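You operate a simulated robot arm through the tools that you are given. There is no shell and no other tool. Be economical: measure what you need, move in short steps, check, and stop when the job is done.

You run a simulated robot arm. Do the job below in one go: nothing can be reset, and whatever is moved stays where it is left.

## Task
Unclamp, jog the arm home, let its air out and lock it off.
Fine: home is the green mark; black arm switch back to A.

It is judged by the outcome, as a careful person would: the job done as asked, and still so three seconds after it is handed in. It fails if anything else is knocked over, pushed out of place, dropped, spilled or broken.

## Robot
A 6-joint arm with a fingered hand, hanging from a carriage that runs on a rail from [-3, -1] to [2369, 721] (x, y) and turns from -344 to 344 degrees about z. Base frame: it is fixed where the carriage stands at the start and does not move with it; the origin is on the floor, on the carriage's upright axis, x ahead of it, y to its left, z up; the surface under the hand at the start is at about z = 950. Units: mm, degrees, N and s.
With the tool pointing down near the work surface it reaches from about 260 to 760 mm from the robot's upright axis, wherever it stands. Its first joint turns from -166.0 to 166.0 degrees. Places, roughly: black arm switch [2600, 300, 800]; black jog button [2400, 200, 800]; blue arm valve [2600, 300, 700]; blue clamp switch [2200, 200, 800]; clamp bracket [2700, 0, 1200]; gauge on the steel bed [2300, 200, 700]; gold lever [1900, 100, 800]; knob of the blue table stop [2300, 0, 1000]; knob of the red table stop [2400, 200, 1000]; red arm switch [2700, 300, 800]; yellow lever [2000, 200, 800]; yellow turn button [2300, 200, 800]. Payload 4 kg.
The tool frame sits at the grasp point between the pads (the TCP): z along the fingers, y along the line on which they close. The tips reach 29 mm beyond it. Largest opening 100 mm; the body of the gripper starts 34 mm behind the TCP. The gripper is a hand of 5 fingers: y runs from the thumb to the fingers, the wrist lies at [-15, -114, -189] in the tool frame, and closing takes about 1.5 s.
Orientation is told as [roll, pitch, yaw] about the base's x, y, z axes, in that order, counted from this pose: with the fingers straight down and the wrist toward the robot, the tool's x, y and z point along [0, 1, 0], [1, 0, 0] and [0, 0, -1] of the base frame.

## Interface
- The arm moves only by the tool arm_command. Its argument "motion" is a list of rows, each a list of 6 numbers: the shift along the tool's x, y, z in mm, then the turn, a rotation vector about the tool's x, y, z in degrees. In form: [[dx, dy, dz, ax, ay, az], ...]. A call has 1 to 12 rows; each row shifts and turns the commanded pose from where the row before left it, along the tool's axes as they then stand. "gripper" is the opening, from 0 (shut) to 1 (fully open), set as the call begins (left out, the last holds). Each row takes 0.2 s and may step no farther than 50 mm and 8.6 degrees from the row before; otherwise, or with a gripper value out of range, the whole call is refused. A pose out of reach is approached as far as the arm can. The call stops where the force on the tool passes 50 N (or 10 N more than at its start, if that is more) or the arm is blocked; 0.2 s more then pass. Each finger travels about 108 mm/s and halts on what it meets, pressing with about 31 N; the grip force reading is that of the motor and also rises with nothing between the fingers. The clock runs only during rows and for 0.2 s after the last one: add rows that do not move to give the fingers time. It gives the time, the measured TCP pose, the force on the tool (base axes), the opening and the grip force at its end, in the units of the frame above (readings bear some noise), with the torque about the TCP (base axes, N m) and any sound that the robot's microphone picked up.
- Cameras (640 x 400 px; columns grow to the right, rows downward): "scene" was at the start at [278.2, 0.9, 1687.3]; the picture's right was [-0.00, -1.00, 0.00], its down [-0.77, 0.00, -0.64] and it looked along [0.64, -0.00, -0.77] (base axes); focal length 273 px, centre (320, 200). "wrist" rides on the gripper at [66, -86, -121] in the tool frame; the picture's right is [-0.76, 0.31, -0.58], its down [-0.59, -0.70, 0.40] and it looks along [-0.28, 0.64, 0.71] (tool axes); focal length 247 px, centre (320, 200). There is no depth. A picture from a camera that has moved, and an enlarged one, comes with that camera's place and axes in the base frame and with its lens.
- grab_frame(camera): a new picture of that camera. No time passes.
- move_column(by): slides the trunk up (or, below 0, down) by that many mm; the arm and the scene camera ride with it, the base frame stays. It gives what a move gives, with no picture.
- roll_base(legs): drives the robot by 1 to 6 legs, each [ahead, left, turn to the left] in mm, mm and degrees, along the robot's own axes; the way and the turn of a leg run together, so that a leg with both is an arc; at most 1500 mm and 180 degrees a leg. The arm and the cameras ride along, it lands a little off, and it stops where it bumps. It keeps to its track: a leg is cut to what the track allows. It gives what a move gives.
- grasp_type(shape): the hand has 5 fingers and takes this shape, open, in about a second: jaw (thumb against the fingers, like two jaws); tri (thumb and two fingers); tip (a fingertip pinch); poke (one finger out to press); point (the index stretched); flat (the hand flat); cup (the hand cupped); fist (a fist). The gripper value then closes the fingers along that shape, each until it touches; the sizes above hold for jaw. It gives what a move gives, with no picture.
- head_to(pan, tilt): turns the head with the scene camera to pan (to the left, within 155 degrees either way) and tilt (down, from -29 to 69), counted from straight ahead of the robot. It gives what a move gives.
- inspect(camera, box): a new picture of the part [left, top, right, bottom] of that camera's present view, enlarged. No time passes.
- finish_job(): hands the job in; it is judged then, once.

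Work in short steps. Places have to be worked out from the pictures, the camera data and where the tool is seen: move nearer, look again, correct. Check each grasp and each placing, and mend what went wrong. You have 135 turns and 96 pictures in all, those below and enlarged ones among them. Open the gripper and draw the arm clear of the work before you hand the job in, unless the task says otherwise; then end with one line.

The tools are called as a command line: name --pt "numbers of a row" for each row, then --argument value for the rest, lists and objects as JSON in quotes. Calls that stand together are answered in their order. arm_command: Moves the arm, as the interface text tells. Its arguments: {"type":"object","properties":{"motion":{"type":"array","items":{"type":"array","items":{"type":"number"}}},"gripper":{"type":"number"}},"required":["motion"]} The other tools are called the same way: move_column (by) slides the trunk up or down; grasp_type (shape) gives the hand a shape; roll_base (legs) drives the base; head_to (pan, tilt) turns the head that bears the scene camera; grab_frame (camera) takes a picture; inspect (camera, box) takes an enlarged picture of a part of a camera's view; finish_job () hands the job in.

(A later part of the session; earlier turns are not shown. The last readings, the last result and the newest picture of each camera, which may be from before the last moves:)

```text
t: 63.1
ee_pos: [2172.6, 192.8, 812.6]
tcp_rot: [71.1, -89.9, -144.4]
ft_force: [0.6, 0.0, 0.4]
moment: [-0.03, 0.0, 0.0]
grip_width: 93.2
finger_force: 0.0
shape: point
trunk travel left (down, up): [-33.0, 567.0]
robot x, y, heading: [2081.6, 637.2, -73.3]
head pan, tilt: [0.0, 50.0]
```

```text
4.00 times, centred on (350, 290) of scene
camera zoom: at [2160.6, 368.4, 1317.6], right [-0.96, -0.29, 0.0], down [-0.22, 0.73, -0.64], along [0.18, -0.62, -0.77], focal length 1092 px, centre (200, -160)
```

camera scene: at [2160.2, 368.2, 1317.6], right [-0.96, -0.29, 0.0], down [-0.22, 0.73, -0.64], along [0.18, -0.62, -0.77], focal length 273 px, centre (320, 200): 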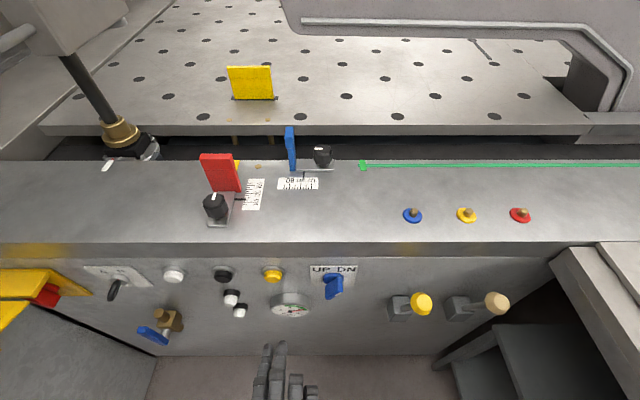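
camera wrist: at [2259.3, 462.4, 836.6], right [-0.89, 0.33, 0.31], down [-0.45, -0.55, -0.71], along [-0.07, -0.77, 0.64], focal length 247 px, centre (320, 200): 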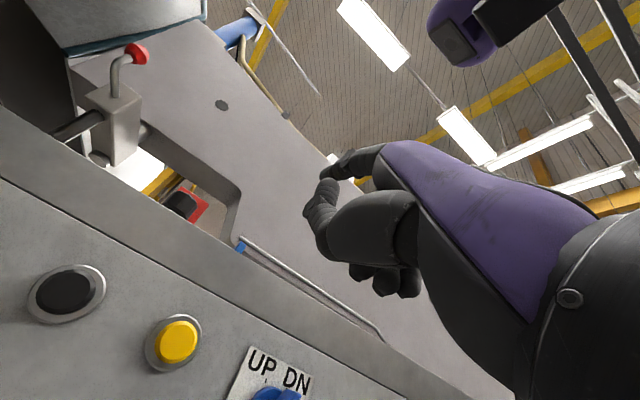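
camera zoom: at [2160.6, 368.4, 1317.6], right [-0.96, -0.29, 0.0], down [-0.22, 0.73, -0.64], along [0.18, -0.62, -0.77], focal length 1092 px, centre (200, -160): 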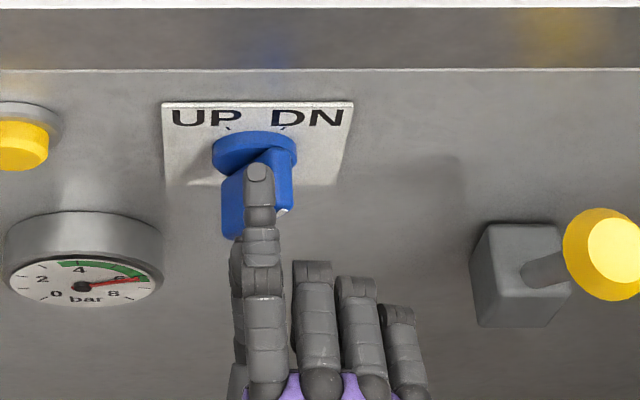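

The finger slid over the top of the blade without turning it. I go back to the right, lower, and push along a tighter arc.

arm_command --pt "-14 0 0 0 0 0" --pt "-14 0 0 0 0 0" --pt "0 -14 0 0 0 0" --pt "0 -14 0 0 0 0"

arm_command --pt "7 0 0 0 0 0" --pt "4 2 0 0 0 0" --pt "4 4 0 0 0 0"

inspect --camera "scene" --box '[280, 240, 420, 340]'

```text
t: 64.1
ee_pos: [2145.3, 185.6, 783.9]
tcp_rot: [61.9, -89.8, -135.1]
ft_force: [-1.3, 0.2, -0.6]
moment: [-0.02, 0.0, 0.0]
grip_width: 93.1
finger_force: 0.0
shape: point
trunk travel left (down, up): [-33.0, 567.0]
robot x, y, heading: [2077.0, 633.9, -73.4]
head pan, tilt: [0.0, 50.0]
```

```text
t: 64.9
ee_pos: [2160.4, 189.5, 790.2]
tcp_rot: [77.4, -89.8, -150.6]
ft_force: [-0.6, -0.1, -0.1]
moment: [0.0, -0.01, -0.01]
grip_width: 93.2
finger_force: 0.0
shape: point
trunk travel left (down, up): [-33.0, 567.0]
robot x, y, heading: [2079.3, 634.7, -73.3]
head pan, tilt: [0.0, 50.0]
```

```text
4.00 times, centred on (350, 290) of scene
camera zoom: at [2160.5, 368.4, 1317.6], right [-0.96, -0.29, 0.0], down [-0.22, 0.73, -0.64], along [0.18, -0.62, -0.77], focal length 1092 px, centre (200, -160)
```

zoom: 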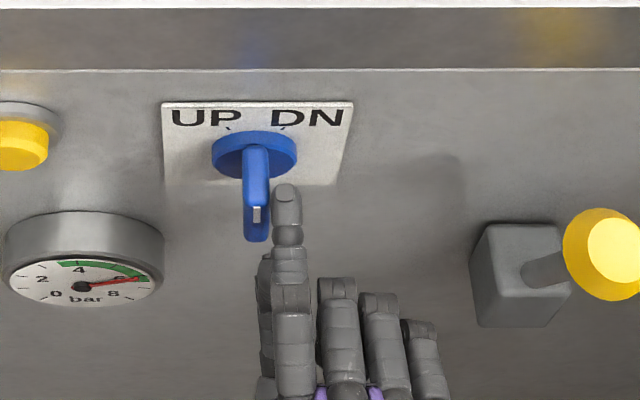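

The blade is moving: now vertical. I continue pushing left and up.

arm_command --pt "4 2 0 0 0 0" --pt "4 2 0 0 0 0" --pt "3 1 0 0 0 0"

inspect --camera "scene" --box '[280, 240, 420, 340]'

```text
t: 65.7
ee_pos: [2169.8, 191.5, 795.5]
tcp_rot: [62.2, -89.8, -135.4]
ft_force: [0.0, 0.5, -0.5]
moment: [-0.01, 0.0, 0.0]
grip_width: 93.2
finger_force: 0.0
shape: point
trunk travel left (down, up): [-33.0, 567.0]
robot x, y, heading: [2077.3, 633.5, -73.3]
head pan, tilt: [0.0, 50.0]
```

```text
4.00 times, centred on (350, 290) of scene
camera zoom: at [2160.6, 368.4, 1317.6], right [-0.96, -0.29, 0.0], down [-0.22, 0.73, -0.64], along [0.18, -0.62, -0.77], focal length 1092 px, centre (200, -160)
```

zoom: 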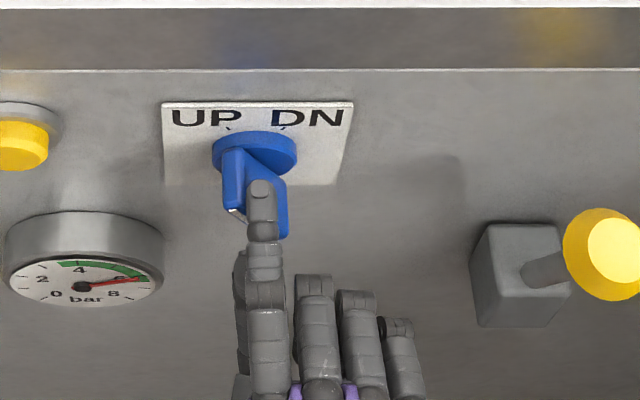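

The switch now points to UP. I withdraw and look at the switch and the clamp.

arm_command --pt "0 0 -30 0 0 0" --pt "0 0 -40 0 0 0" --pt "0 0 0 0 0 0" --pt "0 0 0 0 0 0" --pt "0 0 0 0 0 0"

grab_frame --camera "scene"

inspect --camera "scene" --box '[240, 250, 370, 340]'

```text
t: 66.9
ee_pos: [2150.1, 258.6, 795.7]
tcp_rot: [74.4, -89.8, -147.7]
ft_force: [0.9, 1.1, 0.3]
moment: [-0.02, 0.0, 0.02]
grip_width: 93.1
finger_force: 0.1
shape: point
trunk travel left (down, up): [-33.0, 567.0]
robot x, y, heading: [2078.2, 631.4, -73.4]
head pan, tilt: [0.0, 50.0]
```

```text
52 pictures are left
camera scene: at [2160.5, 368.3, 1317.6], right [-0.96, -0.29, 0.0], down [-0.22, 0.73, -0.64], along [0.18, -0.62, -0.77], focal length 273 px, centre (320, 200)
```

scene: 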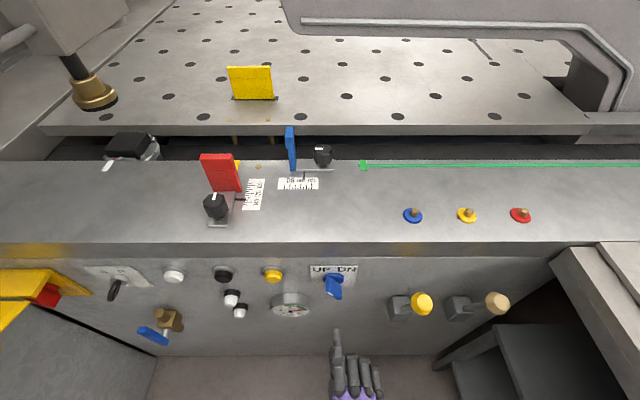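

```text
4.44 times, centred on (305, 295) of scene
camera zoom: at [2160.5, 368.3, 1317.6], right [-0.96, -0.29, 0.0], down [-0.22, 0.73, -0.64], along [0.18, -0.62, -0.77], focal length 1214 px, centre (387, -222)
```

zoom: 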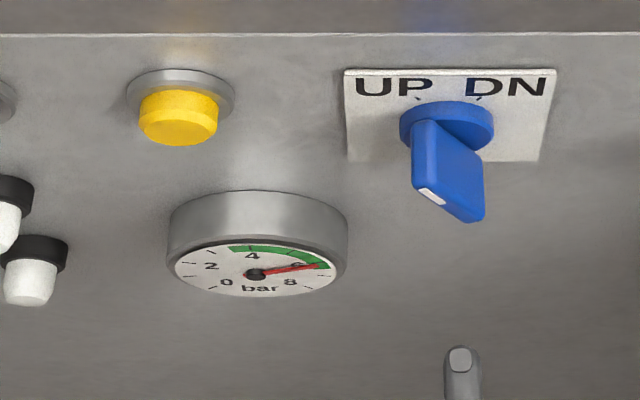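

Clamp has lifted off and the switch reads UP. Next I slide left to the jog button.

roll_base --legs '[[0, 204, 0]]'

inspect --camera "scene" --box '[270, 240, 410, 350]'

```text
t: 68.5
ee_pos: [2345.3, 318.7, 795.6]
tcp_rot: [77.5, -89.8, -150.8]
ft_force: [1.2, -0.3, -0.2]
moment: [0.0, -0.02, -0.01]
grip_width: 92.9
finger_force: 0.0
shape: point
trunk travel left (down, up): [-33.0, 567.0]
robot x, y, heading: [2272.1, 691.3, -73.5]
head pan, tilt: [0.0, 50.0]
```

```text
3.64 times, centred on (340, 295) of scene
camera zoom: at [2355.9, 427.8, 1317.6], right [-0.96, -0.29, 0.0], down [-0.22, 0.73, -0.64], along [0.18, -0.62, -0.77], focal length 993 px, centre (247, -146)
```

zoom: 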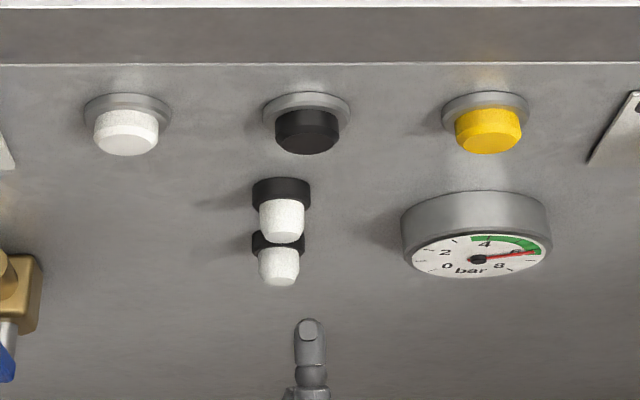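

Tip is in line with the jog button, but the thumb underneath could touch the white stubs below it. I pitch the fingers downward 30° about the fingertip, then approach the button.

arm_command --pt "0 3.0 -8.4 7.5 0 0" --pt "0 3.0 -8.4 7.5 0 0" --pt "0 3.0 -8.4 7.5 0 0" --pt "0 3.0 -8.4 7.5 0 0" --pt "-2 14.3 36.8 0 0 0" --pt "-2 11 28 0 0 0"

inspect --camera "scene" --box '[270, 240, 410, 350]'

grab_frame --camera "wrist"

```text
t: 69.9
ee_pos: [2352.8, 279.8, 803.6]
tcp_rot: [0.3, -59.9, -73.6]
ft_force: [0.4, 0.1, -0.1]
moment: [0.01, 0.0, -0.03]
grip_width: 93.0
finger_force: 0.0
shape: point
trunk travel left (down, up): [-33.0, 567.0]
robot x, y, heading: [2273.1, 691.0, -73.6]
head pan, tilt: [0.0, 50.0]
```

```text
3.64 times, centred on (340, 295) of scene
camera zoom: at [2355.5, 427.3, 1317.8], right [-0.96, -0.29, 0.0], down [-0.22, 0.73, -0.64], along [0.18, -0.62, -0.77], focal length 993 px, centre (247, -146)
```

zoom: 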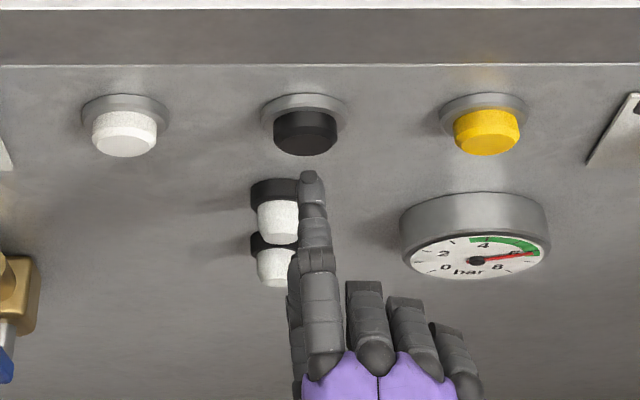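

```text
48 pictures are left
camera wrist: at [2372.5, 440.0, 789.6], right [-0.83, 0.11, 0.55], down [-0.56, -0.16, -0.81], along [0.0, -0.98, 0.2], focal length 247 px, centre (320, 200)
```

wrist: 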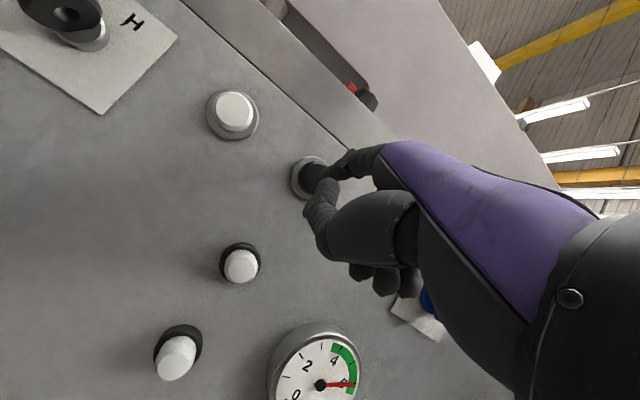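

Aligned: thumb clear of stubs. I press the jog button for a short time, then back off and check.

arm_command --pt "0 5 8.7 0 0 0" --pt "0 4 6.9 0 0 0" --pt "0 2 3.5 0 0 0" --pt "0 2 3.5 0 0 0"

grab_frame --camera "scene"

```text
t: 70.9
ee_pos: [2358.4, 258.6, 801.3]
tcp_rot: [0.3, -59.8, -73.7]
ft_force: [-4.9, 16.0, 1.9]
moment: [-0.88, -0.29, 0.18]
grip_width: 92.8
finger_force: 0.2
shape: point
trunk travel left (down, up): [-33.0, 567.0]
robot x, y, heading: [2276.5, 690.9, -73.4]
head pan, tilt: [0.0, 50.0]
heard: click
```

```text
47 pictures are left
camera scene: at [2354.7, 429.9, 1317.0], right [-0.96, -0.29, 0.0], down [-0.22, 0.74, -0.64], along [0.18, -0.61, -0.77], focal length 273 px, centre (320, 200)
```

scene: 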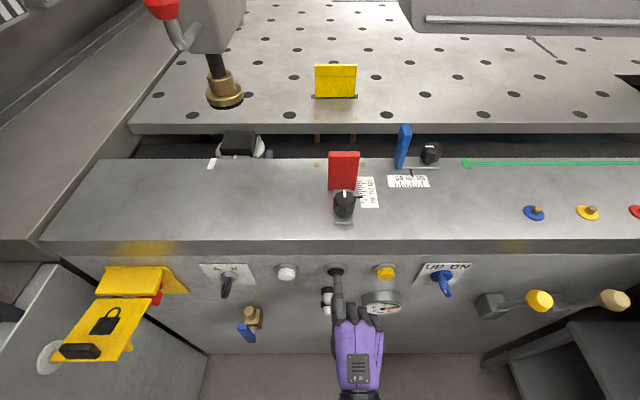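

A click, and the arm carriage has begun to move off its white strip. I hold the button a little longer and look again.

arm_command --pt "0 0 0 0 0 0" --pt "0 0 0 0 0 0" --pt "0 0 0 0 0 0" --pt "0 0 0 0 0 0"

inspect --camera "scene" --box '[140, 0, 520, 210]'

```text
t: 71.9
ee_pos: [2358.3, 259.5, 803.3]
tcp_rot: [0.3, -59.8, -73.5]
ft_force: [-3.9, 16.0, 2.1]
moment: [-0.92, -0.3, 0.19]
grip_width: 0.0
finger_force: 0.0
shape: point
trunk travel left (down, up): [-33.0, 567.0]
robot x, y, heading: [2273.9, 691.8, -73.3]
head pan, tilt: [0.0, 50.0]
```

```text
1.68 times, centred on (330, 105) of scene
camera zoom: at [2354.7, 430.0, 1316.9], right [-0.96, -0.29, 0.0], down [-0.22, 0.74, -0.64], along [0.18, -0.61, -0.77], focal length 460 px, centre (303, 360)
```

zoom: 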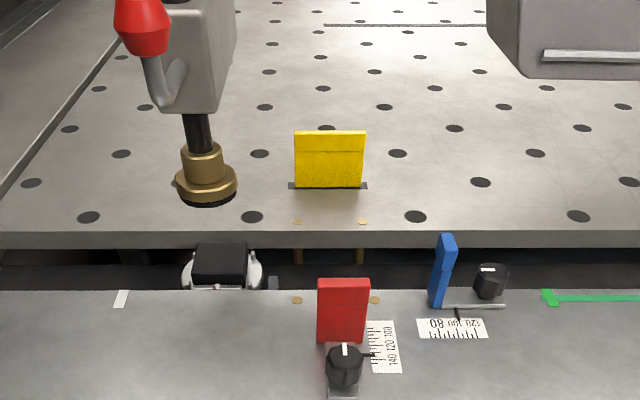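

The carriage travels along the slot while held, at a steady pace toward the green mark; the stops sit on the bed clear of it. I keep holding.

arm_command --pt "0 0 0 0 0 0" --pt "0 0 0 0 0 0" --pt "0 0 0 0 0 0" --pt "0 0 0 0 0 0" --pt "0 0 0 0 0 0" --pt "0 0 0 0 0 0" --pt "0 0 0 0 0 0" --pt "0 0 0 0 0 0" --pt "0 0 0 0 0 0" --pt "0 0 0 0 0 0" --pt "0 0 0 0 0 0" --pt "0 0 0 0 0 0"

inspect --camera "scene" --box '[140, 0, 520, 210]'

```text
t: 74.5
ee_pos: [2357.7, 259.3, 801.5]
tcp_rot: [0.2, -59.7, -73.5]
ft_force: [-4.8, 16.4, 1.3]
moment: [-0.94, -0.33, 0.19]
grip_width: 0.1
finger_force: 0.0
shape: point
trunk travel left (down, up): [-33.0, 567.0]
robot x, y, heading: [2272.8, 694.6, -73.4]
head pan, tilt: [0.0, 50.0]
```

```text
1.68 times, centred on (330, 105) of scene
camera zoom: at [2354.7, 430.0, 1316.9], right [-0.96, -0.29, 0.0], down [-0.22, 0.74, -0.64], along [0.18, -0.61, -0.77], focal length 460 px, centre (303, 360)
```

zoom: 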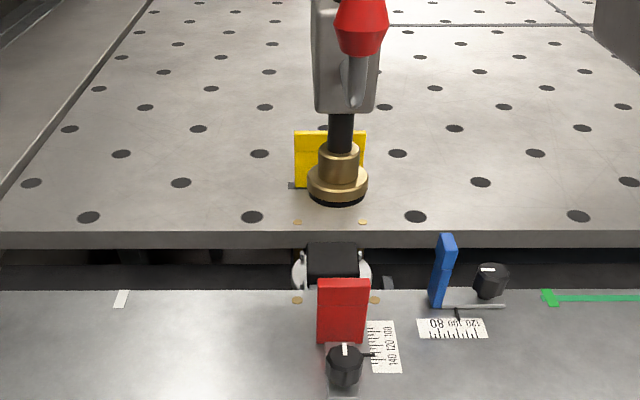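

arm_command --pt "0 0 0 0 0 0" --pt "0 0 0 0 0 0" --pt "0 0 0 0 0 0" --pt "0 0 0 0 0 0" --pt "0 0 0 0 0 0" --pt "0 0 0 0 0 0" --pt "0 0 0 0 0 0" --pt "0 0 0 0 0 0" --pt "0 0 0 0 0 0" --pt "0 0 0 0 0 0" --pt "0 0 0 0 0 0" --pt "0 0 0 0 0 0"

inspect --camera "scene" --box '[240, 50, 520, 210]'

```text
t: 77.1
ee_pos: [2358.3, 259.3, 801.3]
tcp_rot: [0.3, -59.7, -73.5]
ft_force: [-4.7, 16.5, 1.3]
moment: [-0.91, -0.28, 0.16]
grip_width: 0.0
finger_force: 0.1
shape: point
trunk travel left (down, up): [-33.0, 567.0]
robot x, y, heading: [2274.4, 690.7, -73.4]
head pan, tilt: [0.0, 50.0]
```

```text
2.29 times, centred on (380, 130) of scene
camera zoom: at [2354.7, 430.0, 1316.9], right [-0.96, -0.29, 0.0], down [-0.22, 0.74, -0.64], along [0.18, -0.61, -0.77], focal length 624 px, centre (183, 360)
```

zoom: 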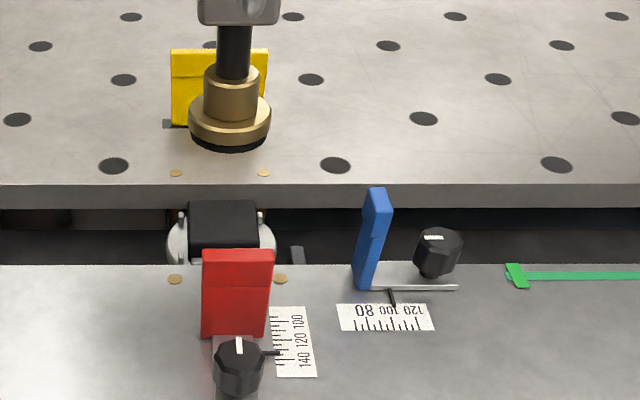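

The carriage stopped halfway — at the yellow mark behind the red stop, it seems, so each press jogs one station. I release and press again.

arm_command --pt "0 -5 -8.7 0 0 0" --pt "0 -5 -8.7 0 0 0" --pt "0 0 0 0 0 0" --pt "0 5 8.7 0 0 0" --pt "0 5 8.7 0 0 0" --pt "0 0 0 0 0 0" --pt "0 0 0 0 0 0"

inspect --camera "scene" --box '[240, 50, 520, 210]'

```text
t: 78.7
ee_pos: [2358.9, 259.2, 802.5]
tcp_rot: [0.3, -59.8, -73.6]
ft_force: [-5.0, 16.1, 0.6]
moment: [-0.92, -0.3, 0.17]
grip_width: 0.0
finger_force: 0.1
shape: point
trunk travel left (down, up): [-33.0, 567.0]
robot x, y, heading: [2271.9, 692.0, -73.2]
head pan, tilt: [0.0, 50.0]
heard: click
```

```text
2.29 times, centred on (380, 130) of scene
camera zoom: at [2354.7, 430.0, 1316.9], right [-0.96, -0.29, 0.0], down [-0.22, 0.74, -0.64], along [0.18, -0.61, -0.77], focal length 624 px, centre (183, 360)
```

zoom: 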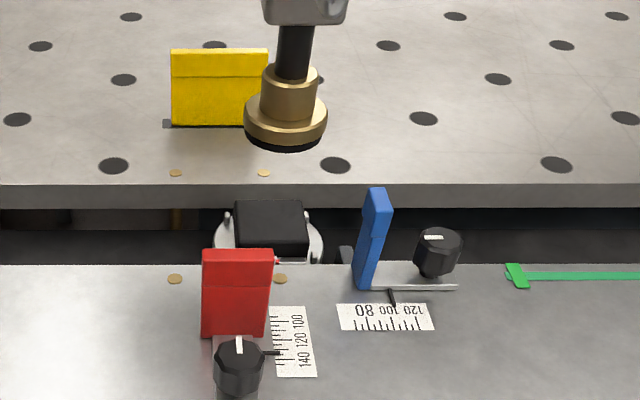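

It moves again. Keep holding and check as it passes the blue stop.

arm_command --pt "0 0 0 0 0 0" --pt "0 0 0 0 0 0" --pt "0 0 0 0 0 0" --pt "0 0 0 0 0 0" --pt "0 0 0 0 0 0" --pt "0 0 0 0 0 0" --pt "0 0 0 0 0 0" --pt "0 0 0 0 0 0"

inspect --camera "scene" --box '[240, 50, 520, 210]'

```text
t: 80.5
ee_pos: [2358.4, 258.4, 803.2]
tcp_rot: [0.4, -59.8, -73.5]
ft_force: [-4.6, 17.3, 1.1]
moment: [-0.89, -0.28, 0.14]
grip_width: 0.1
finger_force: 0.0
shape: point
trunk travel left (down, up): [-33.0, 567.0]
robot x, y, heading: [2277.5, 691.5, -73.3]
head pan, tilt: [0.0, 50.0]
```

```text
2.29 times, centred on (380, 130) of scene
camera zoom: at [2354.7, 430.1, 1316.9], right [-0.96, -0.29, 0.0], down [-0.22, 0.74, -0.64], along [0.18, -0.61, -0.77], focal length 624 px, centre (183, 360)
```

zoom: 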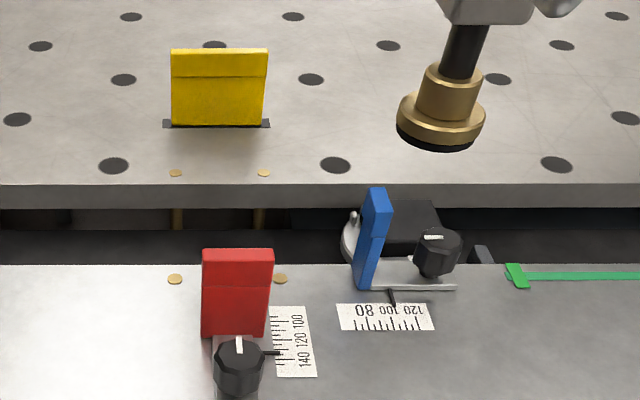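

arm_command --pt "0 0 0 0 0 0" --pt "0 0 0 0 0 0" --pt "0 0 0 0 0 0" --pt "0 0 0 0 0 0" --pt "0 0 0 0 0 0"

inspect --camera "scene" --box '[390, 80, 550, 200]'

```text
t: 81.7
ee_pos: [2358.0, 259.1, 800.6]
tcp_rot: [0.3, -59.8, -73.5]
ft_force: [-5.9, 18.3, 1.9]
moment: [-0.94, -0.31, 0.21]
grip_width: 0.0
finger_force: 0.1
shape: point
trunk travel left (down, up): [-33.0, 567.0]
robot x, y, heading: [2274.1, 688.6, -73.4]
head pan, tilt: [0.0, 50.0]
```

```text
3.33 times, centred on (470, 140) of scene
camera zoom: at [2354.7, 430.1, 1316.9], right [-0.96, -0.29, 0.0], down [-0.22, 0.74, -0.64], along [0.18, -0.61, -0.77], focal length 910 px, centre (-180, 400)
```

zoom: 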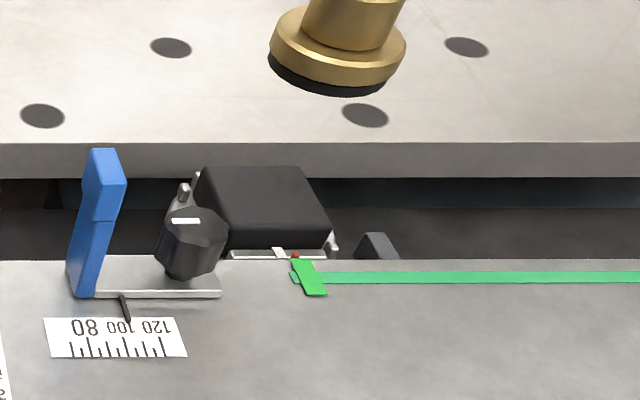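

The red dot is right at the green mark. I release at once.

arm_command --pt "0 -22 -38 0 0 0"

inspect --camera "scene" --box '[390, 80, 550, 200]'

```text
t: 82.1
ee_pos: [2346.9, 299.1, 800.7]
tcp_rot: [0.5, -59.7, -73.7]
ft_force: [0.0, 0.4, -0.4]
moment: [-0.01, 0.01, 0.01]
grip_width: 0.1
finger_force: 0.1
shape: point
trunk travel left (down, up): [-33.0, 567.0]
robot x, y, heading: [2273.4, 688.6, -73.3]
head pan, tilt: [0.0, 50.0]
```

```text
3.33 times, centred on (470, 140) of scene
camera zoom: at [2355.8, 429.5, 1317.1], right [-0.96, -0.29, 0.0], down [-0.22, 0.74, -0.64], along [0.18, -0.61, -0.77], focal length 910 px, centre (-180, 400)
```

zoom: 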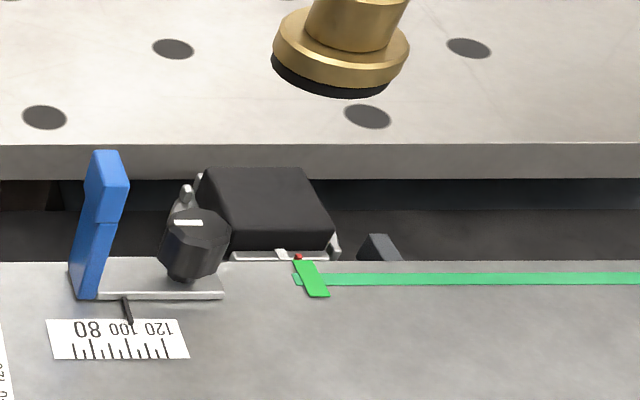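

The arm is home, its red pointer on the green mark. Next the air valve: I slide to the track's end and look at it.

arm_command --pt "0 -15 -26 0 0 0"

roll_base --legs '[[0, 100, 0]]'

inspect --camera "scene" --box '[220, 240, 350, 360]'

grab_frame --camera "wrist"

```text
t: 82.5
ee_pos: [2338.8, 327.5, 802.5]
tcp_rot: [0.6, -59.9, -73.7]
ft_force: [-0.1, 1.0, 0.1]
moment: [0.01, 0.01, -0.06]
grip_width: 0.0
finger_force: 0.0
shape: point
trunk travel left (down, up): [-33.0, 567.0]
robot x, y, heading: [2276.1, 691.4, -73.3]
head pan, tilt: [0.0, 50.0]
```

```text
t: 83.7
ee_pos: [2431.0, 353.4, 803.0]
tcp_rot: [0.4, -60.0, -73.6]
ft_force: [0.3, 0.9, 0.3]
moment: [0.02, 0.02, 0.0]
grip_width: 0.0
finger_force: 0.1
shape: point
trunk travel left (down, up): [-33.0, 567.0]
robot x, y, heading: [2366.3, 718.3, -73.4]
head pan, tilt: [0.0, 50.0]
```

```text
3.33 times, centred on (285, 300) of scene
camera zoom: at [2447.8, 455.8, 1317.6], right [-0.96, -0.29, 0.0], down [-0.22, 0.73, -0.64], along [0.18, -0.62, -0.77], focal length 910 px, centre (437, -133)
```

zoom: 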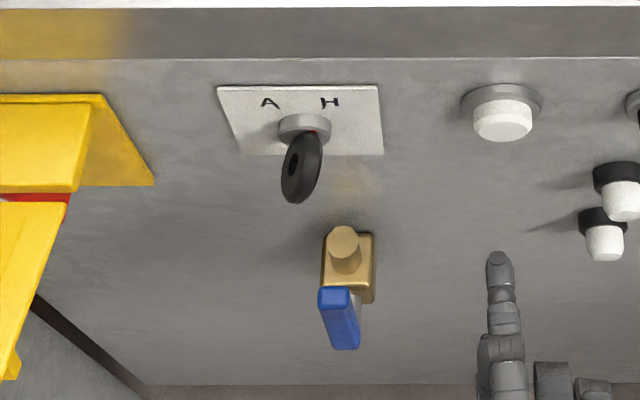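

```text
38 pictures are left
camera wrist: at [2451.1, 514.4, 788.0], right [-0.83, 0.11, 0.55], down [-0.56, -0.16, -0.81], along [0.0, -0.98, 0.2], focal length 247 px, centre (320, 200)
```

wrist: 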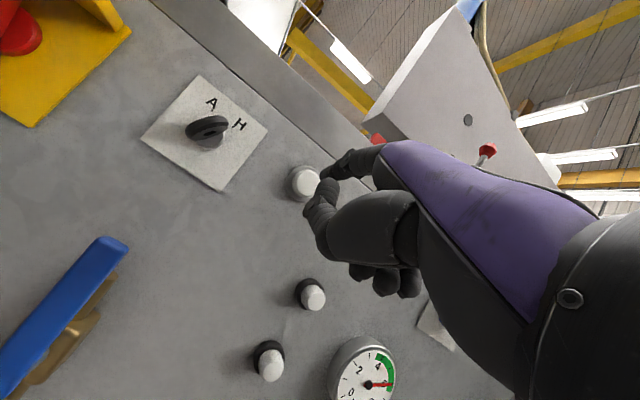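

Lever centre ≈ s 191, z 655, vertical length ~120, front ≈435 ahead. I'll push its top end to the right (clockwise, to closed). First move the fingertip to the upper left of the lever, staying short of it.

arm_command --pt "0 -12.5 -21.7 0 0 0" --pt "24.6 -26 15 0 0 0" --pt "24.6 -26 15 0 0 0" --pt "24.6 -26 15 0 0 0" --pt "24.6 -26 15 0 0 0" --pt "24.6 -26 15 0 0 0"

inspect --camera "scene" --box '[200, 260, 330, 390]'

grab_frame --camera "wrist"

```text
t: 85.3
ee_pos: [2507.8, 397.1, 652.2]
tcp_rot: [0.4, -60.1, -79.8]
ft_force: [0.0, -0.2, 0.6]
moment: [0.01, -0.01, 0.0]
grip_width: 0.0
finger_force: 0.0
shape: point
trunk travel left (down, up): [-33.0, 567.0]
robot x, y, heading: [2367.0, 719.4, -73.4]
head pan, tilt: [0.0, 50.0]
stopped in row 6: the arm was blocked; the commanded pose is now the measured one
```

```text
3.08 times, centred on (265, 325) of scene
camera zoom: at [2446.7, 455.7, 1317.6], right [-0.96, -0.29, 0.0], down [-0.22, 0.73, -0.64], along [0.18, -0.62, -0.77], focal length 840 px, centre (489, -185)
```

zoom: 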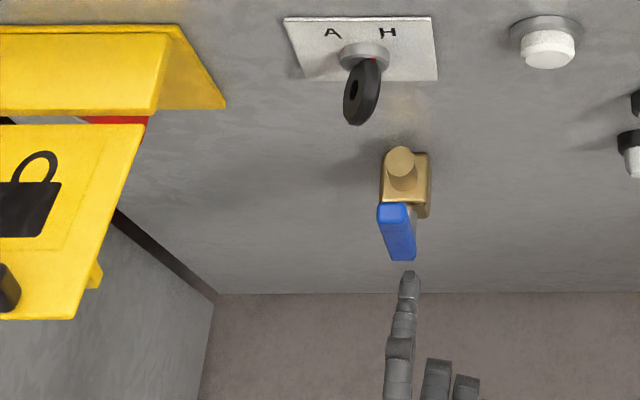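

```text
36 pictures are left
camera wrist: at [2544.6, 553.8, 638.5], right [-0.81, 0.2, 0.55], down [-0.58, -0.1, -0.81], along [-0.11, -0.97, 0.2], focal length 247 px, centre (320, 200)
```

wrist: 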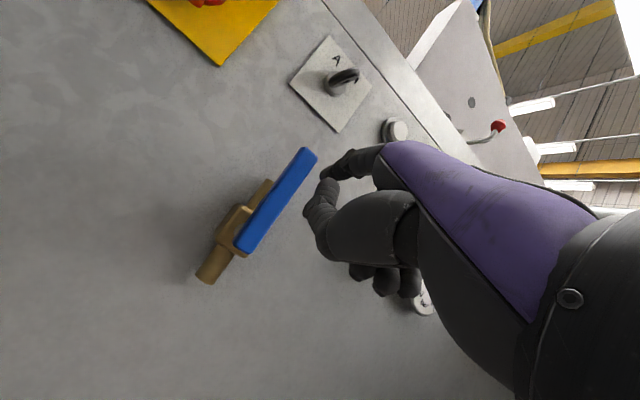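

The arm hit a joint limit (no contact). Turning the base left ~6.5° carries the fingertip to the left of the lever instead.

roll_base --legs '[[0, 0, 6.5]]'

inspect --camera "scene" --box '[230, 260, 360, 390]'

```text
t: 86.2
ee_pos: [2541.9, 414.9, 653.0]
tcp_rot: [0.4, -60.1, -73.3]
ft_force: [0.2, -0.3, 0.3]
moment: [0.0, -0.01, -0.01]
grip_width: 0.0
finger_force: 0.1
shape: point
trunk travel left (down, up): [-33.0, 567.0]
robot x, y, heading: [2365.5, 720.9, -67.0]
head pan, tilt: [0.0, 50.0]
```

```text
3.08 times, centred on (295, 325) of scene
camera zoom: at [2476.1, 466.0, 1317.6], right [-0.92, -0.39, 0.0], down [-0.3, 0.7, -0.64], along [0.25, -0.59, -0.77], focal length 840 px, centre (397, -185)
```

zoom: 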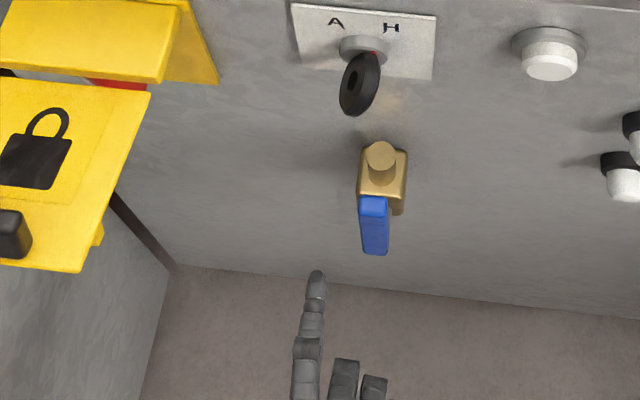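

Tip is now 25 mm left of the lever's top. Advance beside it and push right.

arm_command --pt "0 13.75 23.8 0 0 0" --pt "0 13.75 23.8 0 0 0" --pt "-11 0 0 0 0 0" --pt "-11 0 0 0 0 0" --pt "-11 0 0 0 0 0"

inspect --camera "scene" --box '[260, 270, 350, 360]'

```text
t: 87.4
ee_pos: [2527.3, 353.2, 653.2]
tcp_rot: [0.5, -60.1, -73.3]
ft_force: [-1.4, 0.4, -0.7]
moment: [0.0, -0.02, -0.02]
grip_width: 0.0
finger_force: 0.0
shape: point
trunk travel left (down, up): [-33.0, 567.0]
robot x, y, heading: [2365.1, 718.4, -67.3]
head pan, tilt: [0.0, 50.0]
```

```text
4.44 times, centred on (305, 315) of scene
camera zoom: at [2475.9, 466.0, 1317.6], right [-0.92, -0.39, 0.0], down [-0.3, 0.7, -0.64], along [0.25, -0.59, -0.77], focal length 1214 px, centre (387, -311)
```

zoom: 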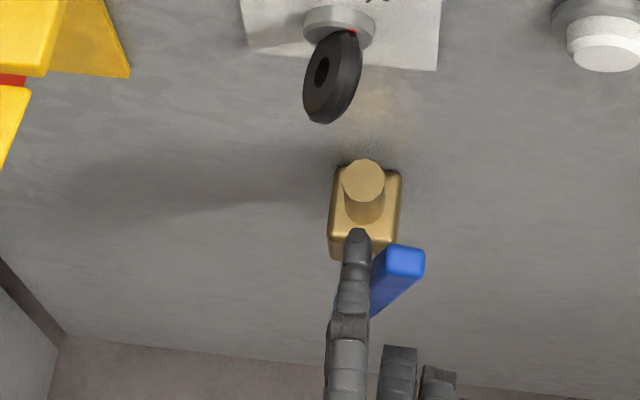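

The lever turns clockwise freely. I continue the arc down to horizontal.

arm_command --pt "-12 -2.6 1.5 0 0 0" --pt "-11 -5.2 3 0 0 0" --pt "-8 -7.8 4.5 0 0 0" --pt "-6 -9.5 5.5 0 0 0" --pt "-1 -4.3 2.5 0 0 0"

inspect --camera "scene" --box '[250, 270, 370, 360]'

```text
t: 88.6
ee_pos: [2490.4, 341.1, 618.0]
tcp_rot: [0.4, -60.0, -73.3]
ft_force: [-0.5, 0.5, 0.9]
moment: [-0.02, 0.0, 0.01]
grip_width: 0.0
finger_force: 0.1
shape: point
trunk travel left (down, up): [-33.0, 567.0]
robot x, y, heading: [2365.4, 720.1, -67.1]
head pan, tilt: [0.0, 50.0]
```

```text
4.44 times, centred on (310, 315) of scene
camera zoom: at [2476.1, 465.9, 1317.7], right [-0.92, -0.39, 0.0], down [-0.3, 0.7, -0.64], along [0.25, -0.59, -0.77], focal length 1214 px, centre (364, -311)
```

zoom: 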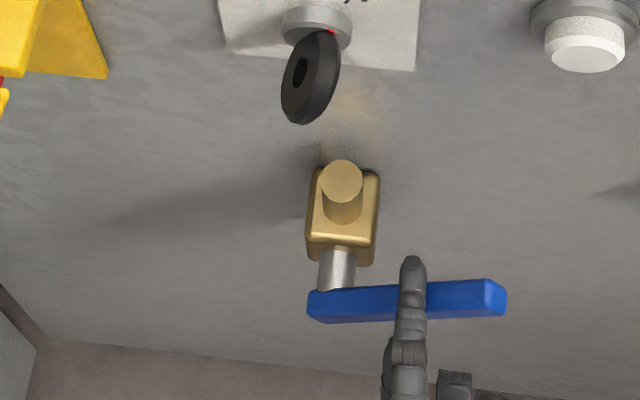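

The lever is about 10° short of horizontal; I push a little further down until it stops.

arm_command --pt "0 -3.5 2 0 0 0" --pt "0 -3.5 2 0 0 0" --pt "0 -2.6 1.5 0 0 0"

```text
t: 89.4
ee_pos: [2491.2, 340.8, 605.6]
tcp_rot: [0.3, -60.0, -73.3]
ft_force: [0.7, -0.1, 0.8]
moment: [-0.02, -0.05, 0.0]
grip_width: 0.0
finger_force: 0.0
shape: point
trunk travel left (down, up): [-33.0, 567.0]
robot x, y, heading: [2363.7, 721.9, -67.1]
head pan, tilt: [0.0, 50.0]
```

arm_command --pt "0 4 -2 0 0 0" --pt "0 -15 -26 0 0 0" --pt "0 -15 -26 0 0 0"

inspect --camera "scene" --box '[230, 230, 460, 370]'

```text
t: 90.2
ee_pos: [2474.7, 398.3, 612.4]
tcp_rot: [0.5, -60.0, -73.3]
ft_force: [-0.4, 0.4, 0.1]
moment: [0.0, 0.01, 0.03]
grip_width: 0.2
finger_force: 0.1
shape: point
trunk travel left (down, up): [-33.0, 567.0]
robot x, y, heading: [2369.6, 718.0, -67.2]
head pan, tilt: [0.0, 50.0]
```

```text
2.78 times, centred on (345, 300) of scene
camera zoom: at [2476.5, 466.5, 1317.5], right [-0.92, -0.39, 0.0], down [-0.3, 0.71, -0.64], along [0.25, -0.59, -0.77], focal length 760 px, centre (250, -78)
```

zoom: 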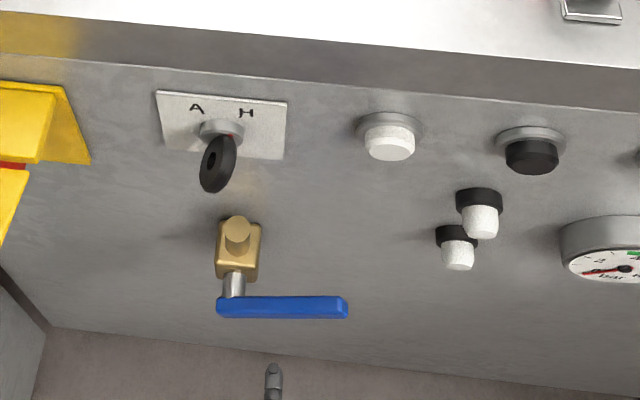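

inspect --camera "scene" --box '[425, 290, 485, 345]'

```text
7.27 times, centred on (455, 318) of scene
camera zoom: at [2476.5, 466.5, 1317.5], right [-0.92, -0.39, 0.0], down [-0.3, 0.71, -0.64], along [0.25, -0.59, -0.77], focal length 1986 px, centre (-662, -654)
```

zoom: 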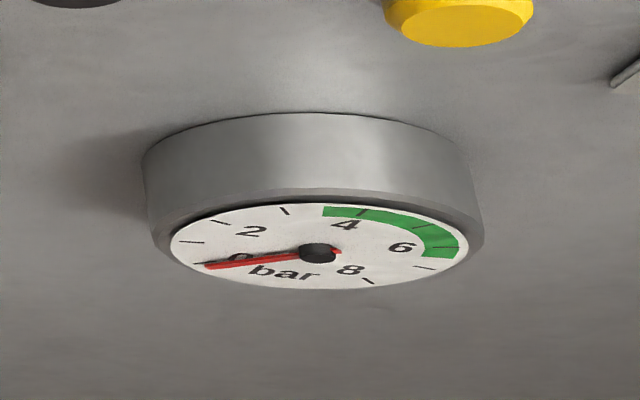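

The gauge already reads 0 bar, but the lever is still ~25° above horizontal (its pivot is at its lower end). I re-advance above it, further out, and push down until it meets its stop.

arm_command --pt "-20 10.4 -6 0 0 0" --pt "0 15 26 0 0 0" --pt "0 15 26 0 0 0" --pt "0 -8.6 5 0 0 0" --pt "0 -8.6 5 0 0 0" --pt "0 -6.9 4 0 0 0" --pt "0 -6.9 4 0 0 0"

inspect --camera "scene" --box '[250, 270, 370, 370]'

```text
t: 91.8
ee_pos: [2471.4, 334.5, 587.7]
tcp_rot: [0.4, -60.2, -73.3]
ft_force: [-0.7, 0.0, 0.7]
moment: [-0.03, 0.02, 0.0]
grip_width: 0.0
finger_force: 0.0
shape: point
trunk travel left (down, up): [-33.0, 567.0]
robot x, y, heading: [2367.4, 717.5, -66.9]
head pan, tilt: [0.0, 50.0]
```

```text
4.00 times, centred on (310, 320) of scene
camera zoom: at [2476.1, 465.9, 1317.7], right [-0.92, -0.39, 0.0], down [-0.3, 0.7, -0.64], along [0.25, -0.59, -0.77], focal length 1092 px, centre (360, -280)
```

zoom: 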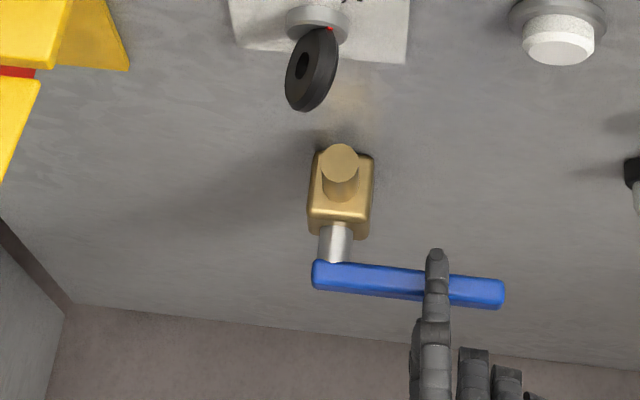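

Now parallel with the floor line: horizontal. One small nudge more to feel the stop, then withdraw.

arm_command --pt "0 -2.2 1.25 0 0 0" --pt "0 -2.2 1.25 0 0 0"

```text
t: 92.4
ee_pos: [2472.2, 334.5, 584.2]
tcp_rot: [0.3, -60.2, -73.4]
ft_force: [-1.7, 0.6, 3.3]
moment: [-0.15, -0.11, 0.01]
grip_width: 0.2
finger_force: 0.1
shape: point
trunk travel left (down, up): [-33.0, 567.0]
robot x, y, heading: [2365.5, 719.7, -66.9]
head pan, tilt: [0.0, 50.0]
```

The lever rests on its stop (3 N). I withdraw and go up to the black arm switch, placing the fingertip to its right, short of it.

arm_command --pt "0 5.2 -3 0 0 0" --pt "0 -17.5 -30.3 0 0 0" --pt "0 -17.5 -30.3 0 0 0" --pt "9.4 33.9 -19.6 0 0 0" --pt "9.4 33.9 -19.6 0 0 0" --pt "9.4 33.9 -19.6 0 0 0" --pt "9.4 33.9 -19.6 0 0 0" --pt "9.4 33.0 -19.1 0 0 0" --pt "0 12.5 21.7 0 0 0" --pt "0 12.5 21.7 0 0 0"

inspect --camera "scene" --box '[250, 240, 370, 350]'

```text
t: 94.6
ee_pos: [2509.4, 367.8, 783.8]
tcp_rot: [0.5, -60.2, -73.4]
ft_force: [0.7, 0.7, -0.3]
moment: [0.02, 0.02, 0.01]
grip_width: 0.0
finger_force: 0.1
shape: point
trunk travel left (down, up): [-33.0, 567.0]
robot x, y, heading: [2365.6, 719.3, -67.1]
head pan, tilt: [0.0, 50.0]
```

```text
3.64 times, centred on (310, 295) of scene
camera zoom: at [2476.2, 465.6, 1317.8], right [-0.92, -0.39, 0.0], down [-0.3, 0.7, -0.64], along [0.25, -0.59, -0.77], focal length 993 px, centre (356, -146)
```

zoom: 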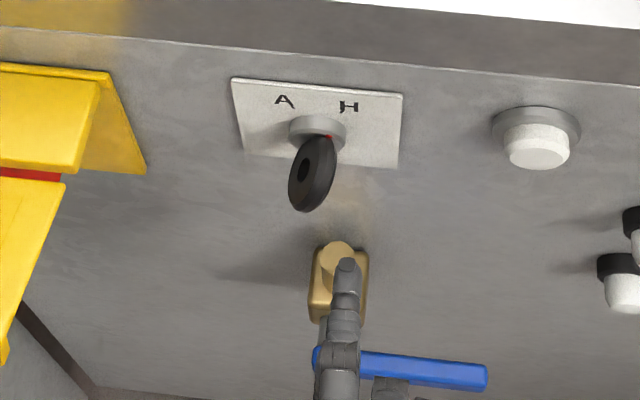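

Tip stands right of the knob as planned. Advance and push its upper part to the left.

arm_command --pt "0 11.25 19.5 0 0 0" --pt "0 11.25 19.5 0 0 0" --pt "6 0 0 0 0 0" --pt "4 1.7 -1 0 0 0" --pt "4 3.5 -2 0 0 0"

inspect --camera "scene" --box '[260, 240, 360, 320]'

```text
t: 95.8
ee_pos: [2537.3, 328.3, 789.7]
tcp_rot: [0.4, -60.0, -73.3]
ft_force: [-1.6, -0.4, 0.0]
moment: [0.0, -0.07, -0.06]
grip_width: 93.1
finger_force: 0.1
shape: point
trunk travel left (down, up): [-33.0, 567.0]
robot x, y, heading: [2363.6, 721.1, -66.9]
head pan, tilt: [0.0, 50.0]
```

```text
5.00 times, centred on (310, 280) of scene
camera zoom: at [2476.1, 466.0, 1317.7], right [-0.92, -0.39, 0.0], down [-0.3, 0.7, -0.64], along [0.25, -0.59, -0.77], focal length 1366 px, centre (370, -200)
```

zoom: 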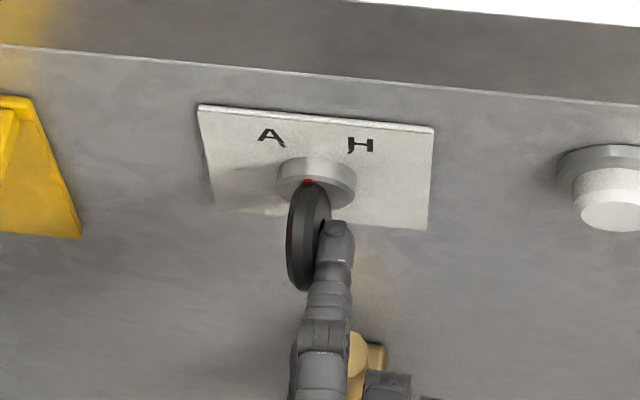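

It is turning; the dot is past the middle. Continue pushing left.

arm_command --pt "4 1.7 -1 0 0 0" --pt "4 1.7 -1 0 0 0" --pt "3 0.9 -0.5 0 0 0"

inspect --camera "scene" --box '[260, 240, 360, 320]'

```text
t: 96.6
ee_pos: [2546.9, 332.4, 794.6]
tcp_rot: [0.3, -60.0, -73.3]
ft_force: [-5.5, -1.1, -0.8]
moment: [0.1, -0.27, -0.26]
grip_width: 92.8
finger_force: 0.1
shape: point
trunk travel left (down, up): [-33.0, 567.0]
robot x, y, heading: [2367.2, 720.4, -66.8]
head pan, tilt: [0.0, 50.0]
```

```text
5.00 times, centred on (310, 280) of scene
camera zoom: at [2475.1, 465.8, 1317.6], right [-0.92, -0.39, 0.0], down [-0.3, 0.7, -0.64], along [0.25, -0.59, -0.77], focal length 1366 px, centre (370, -200)
```

zoom: 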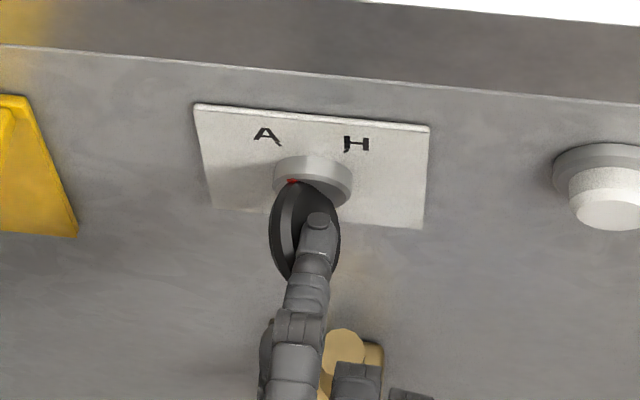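

The knob rests against its A stop (5 N). I withdraw and look at the lock-off switch with both cameras.

arm_command --pt "-3 0 0 0 0 0" --pt "0 -17.5 -30.3 0 0 0" --pt "0 -17.5 -30.3 0 0 0" --pt "0 -17.5 -30.3 0 0 0"

head_to --pan 15 --tilt 50

grab_frame --camera "scene"

grab_frame --camera "wrist"

```text
t: 97.6
ee_pos: [2511.2, 428.3, 794.4]
tcp_rot: [0.2, -60.1, -73.2]
ft_force: [0.4, 0.3, 0.8]
moment: [0.02, -0.04, 0.0]
grip_width: 0.2
finger_force: 0.1
shape: point
trunk travel left (down, up): [-33.0, 567.0]
robot x, y, heading: [2366.8, 721.1, -67.3]
head pan, tilt: [0.0, 50.0]
```

```text
t: 98.4
ee_pos: [2511.5, 430.5, 795.5]
tcp_rot: [0.4, -60.0, -73.8]
ft_force: [0.7, -0.9, 0.9]
moment: [-0.02, 0.0, -0.03]
grip_width: 0.0
finger_force: 0.0
shape: point
trunk travel left (down, up): [-33.0, 567.0]
robot x, y, heading: [2367.0, 721.3, -67.0]
head pan, tilt: [15.0, 50.0]
```

```text
26 pictures are left
camera scene: at [2493.3, 476.0, 1317.7], right [-0.79, -0.62, 0.0], down [-0.47, 0.6, -0.64], along [0.4, -0.51, -0.77], focal length 273 px, centre (320, 200)
```

scene: 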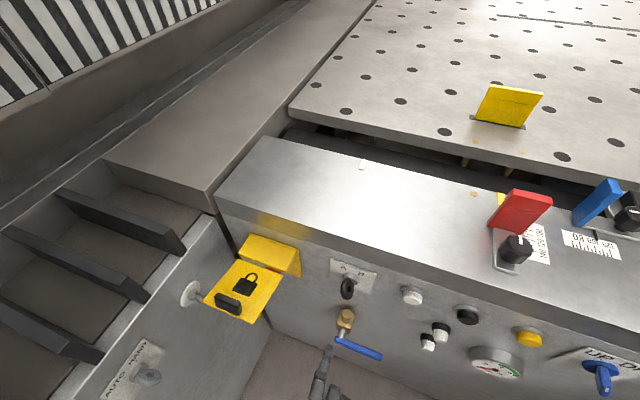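

```text
25 pictures are left
camera wrist: at [2533.0, 590.1, 780.3], right [-0.83, 0.11, 0.55], down [-0.56, -0.16, -0.81], along [0.0, -0.98, 0.2], focal length 247 px, centre (320, 200)
```

wrist: 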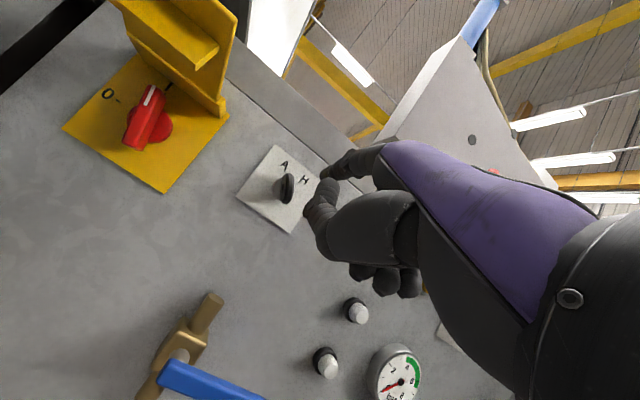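

Clear: the red switch has I at top and O at the left, now on I; it must turn 90° counter-clockwise. The flap hinges above. I zoom in.

inspect --camera "wrist" --box '[50, 0, 270, 210]'

inspect --camera "scene" --box '[190, 220, 310, 330]'

```text
1.90 times, centred on (160, 105) of wrist
camera zoom: at [2533.0, 590.1, 780.3], right [-0.83, 0.11, 0.55], down [-0.56, -0.16, -0.81], along [0.0, -0.98, 0.2], focal length 470 px, centre (625, 381)
```

zoom: 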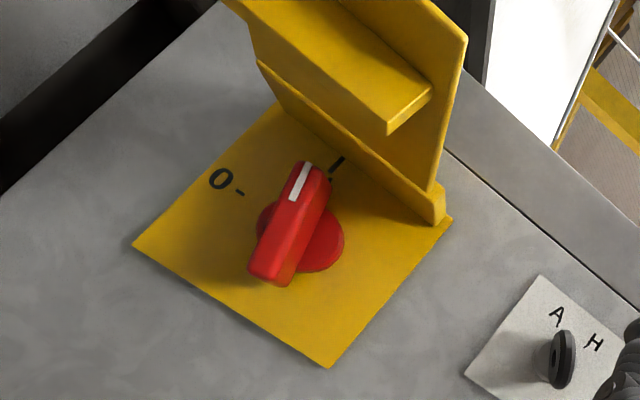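

```text
3.64 times, centred on (250, 275) of scene
camera zoom: at [2493.3, 476.0, 1317.7], right [-0.79, -0.62, 0.0], down [-0.47, 0.6, -0.64], along [0.4, -0.51, -0.77], focal length 993 px, centre (574, -73)
```

zoom: 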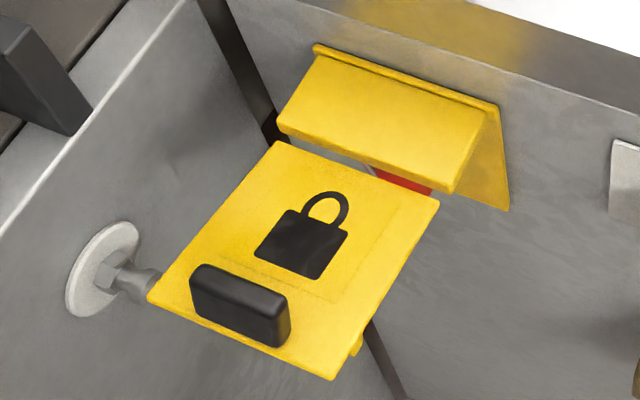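

The red knob is centred ≈ s 353, z 800, blade vertical ~60 mm tall, front ≈455 ahead; the open flap is above at z≈880. I'll push the blade's lower end to the right, beneath the flap: level the finger, lower it, then turn the base left.

arm_command --pt "0 -1.9 8.8 -7.5 0 0" --pt "0 -1.9 8.8 -7.5 0 0" --pt "0 -1.9 8.8 -7.5 0 0" --pt "0 -1.9 8.8 -7.5 0 0" --pt "0 -34 0 0 0 0" --pt "0 -34 0 0 0 0"

roll_base --legs '[[0, 0, 17]]'

arm_command --pt "0 0 0 0 -5.7 0" --pt "0 0 0 0 -5.7 0" --pt "0 0 0 0 -5.6 0"

```text
t: 99.8
ee_pos: [2525.0, 401.1, 708.2]
tcp_rot: [120.8, -89.7, 166.3]
ft_force: [-0.1, -0.6, 0.4]
moment: [0.0, 0.02, 0.01]
grip_width: 0.0
finger_force: 0.1
shape: point
trunk travel left (down, up): [-33.0, 567.0]
robot x, y, heading: [2369.4, 720.7, -67.1]
head pan, tilt: [15.0, 50.0]
```

```text
t: 101.2
ee_pos: [2610.0, 462.7, 710.6]
tcp_rot: [100.8, -89.9, -156.7]
ft_force: [0.2, -0.1, 0.7]
moment: [0.0, -0.02, 0.02]
grip_width: 0.1
finger_force: 0.1
shape: point
trunk travel left (down, up): [-33.0, 567.0]
robot x, y, heading: [2366.7, 720.8, -50.0]
head pan, tilt: [15.0, 50.0]
```

```text
t: 102.0
ee_pos: [2611.0, 456.5, 712.9]
tcp_rot: [76.4, -89.7, -149.4]
ft_force: [0.0, -0.2, -0.2]
moment: [-0.01, -0.02, -0.02]
grip_width: 0.0
finger_force: 0.1
shape: point
out of reach, approached as far as the arm can: row 3
trunk travel left (down, up): [-33.0, 567.0]
robot x, y, heading: [2366.8, 723.3, -50.0]
head pan, tilt: [15.0, 50.0]
```

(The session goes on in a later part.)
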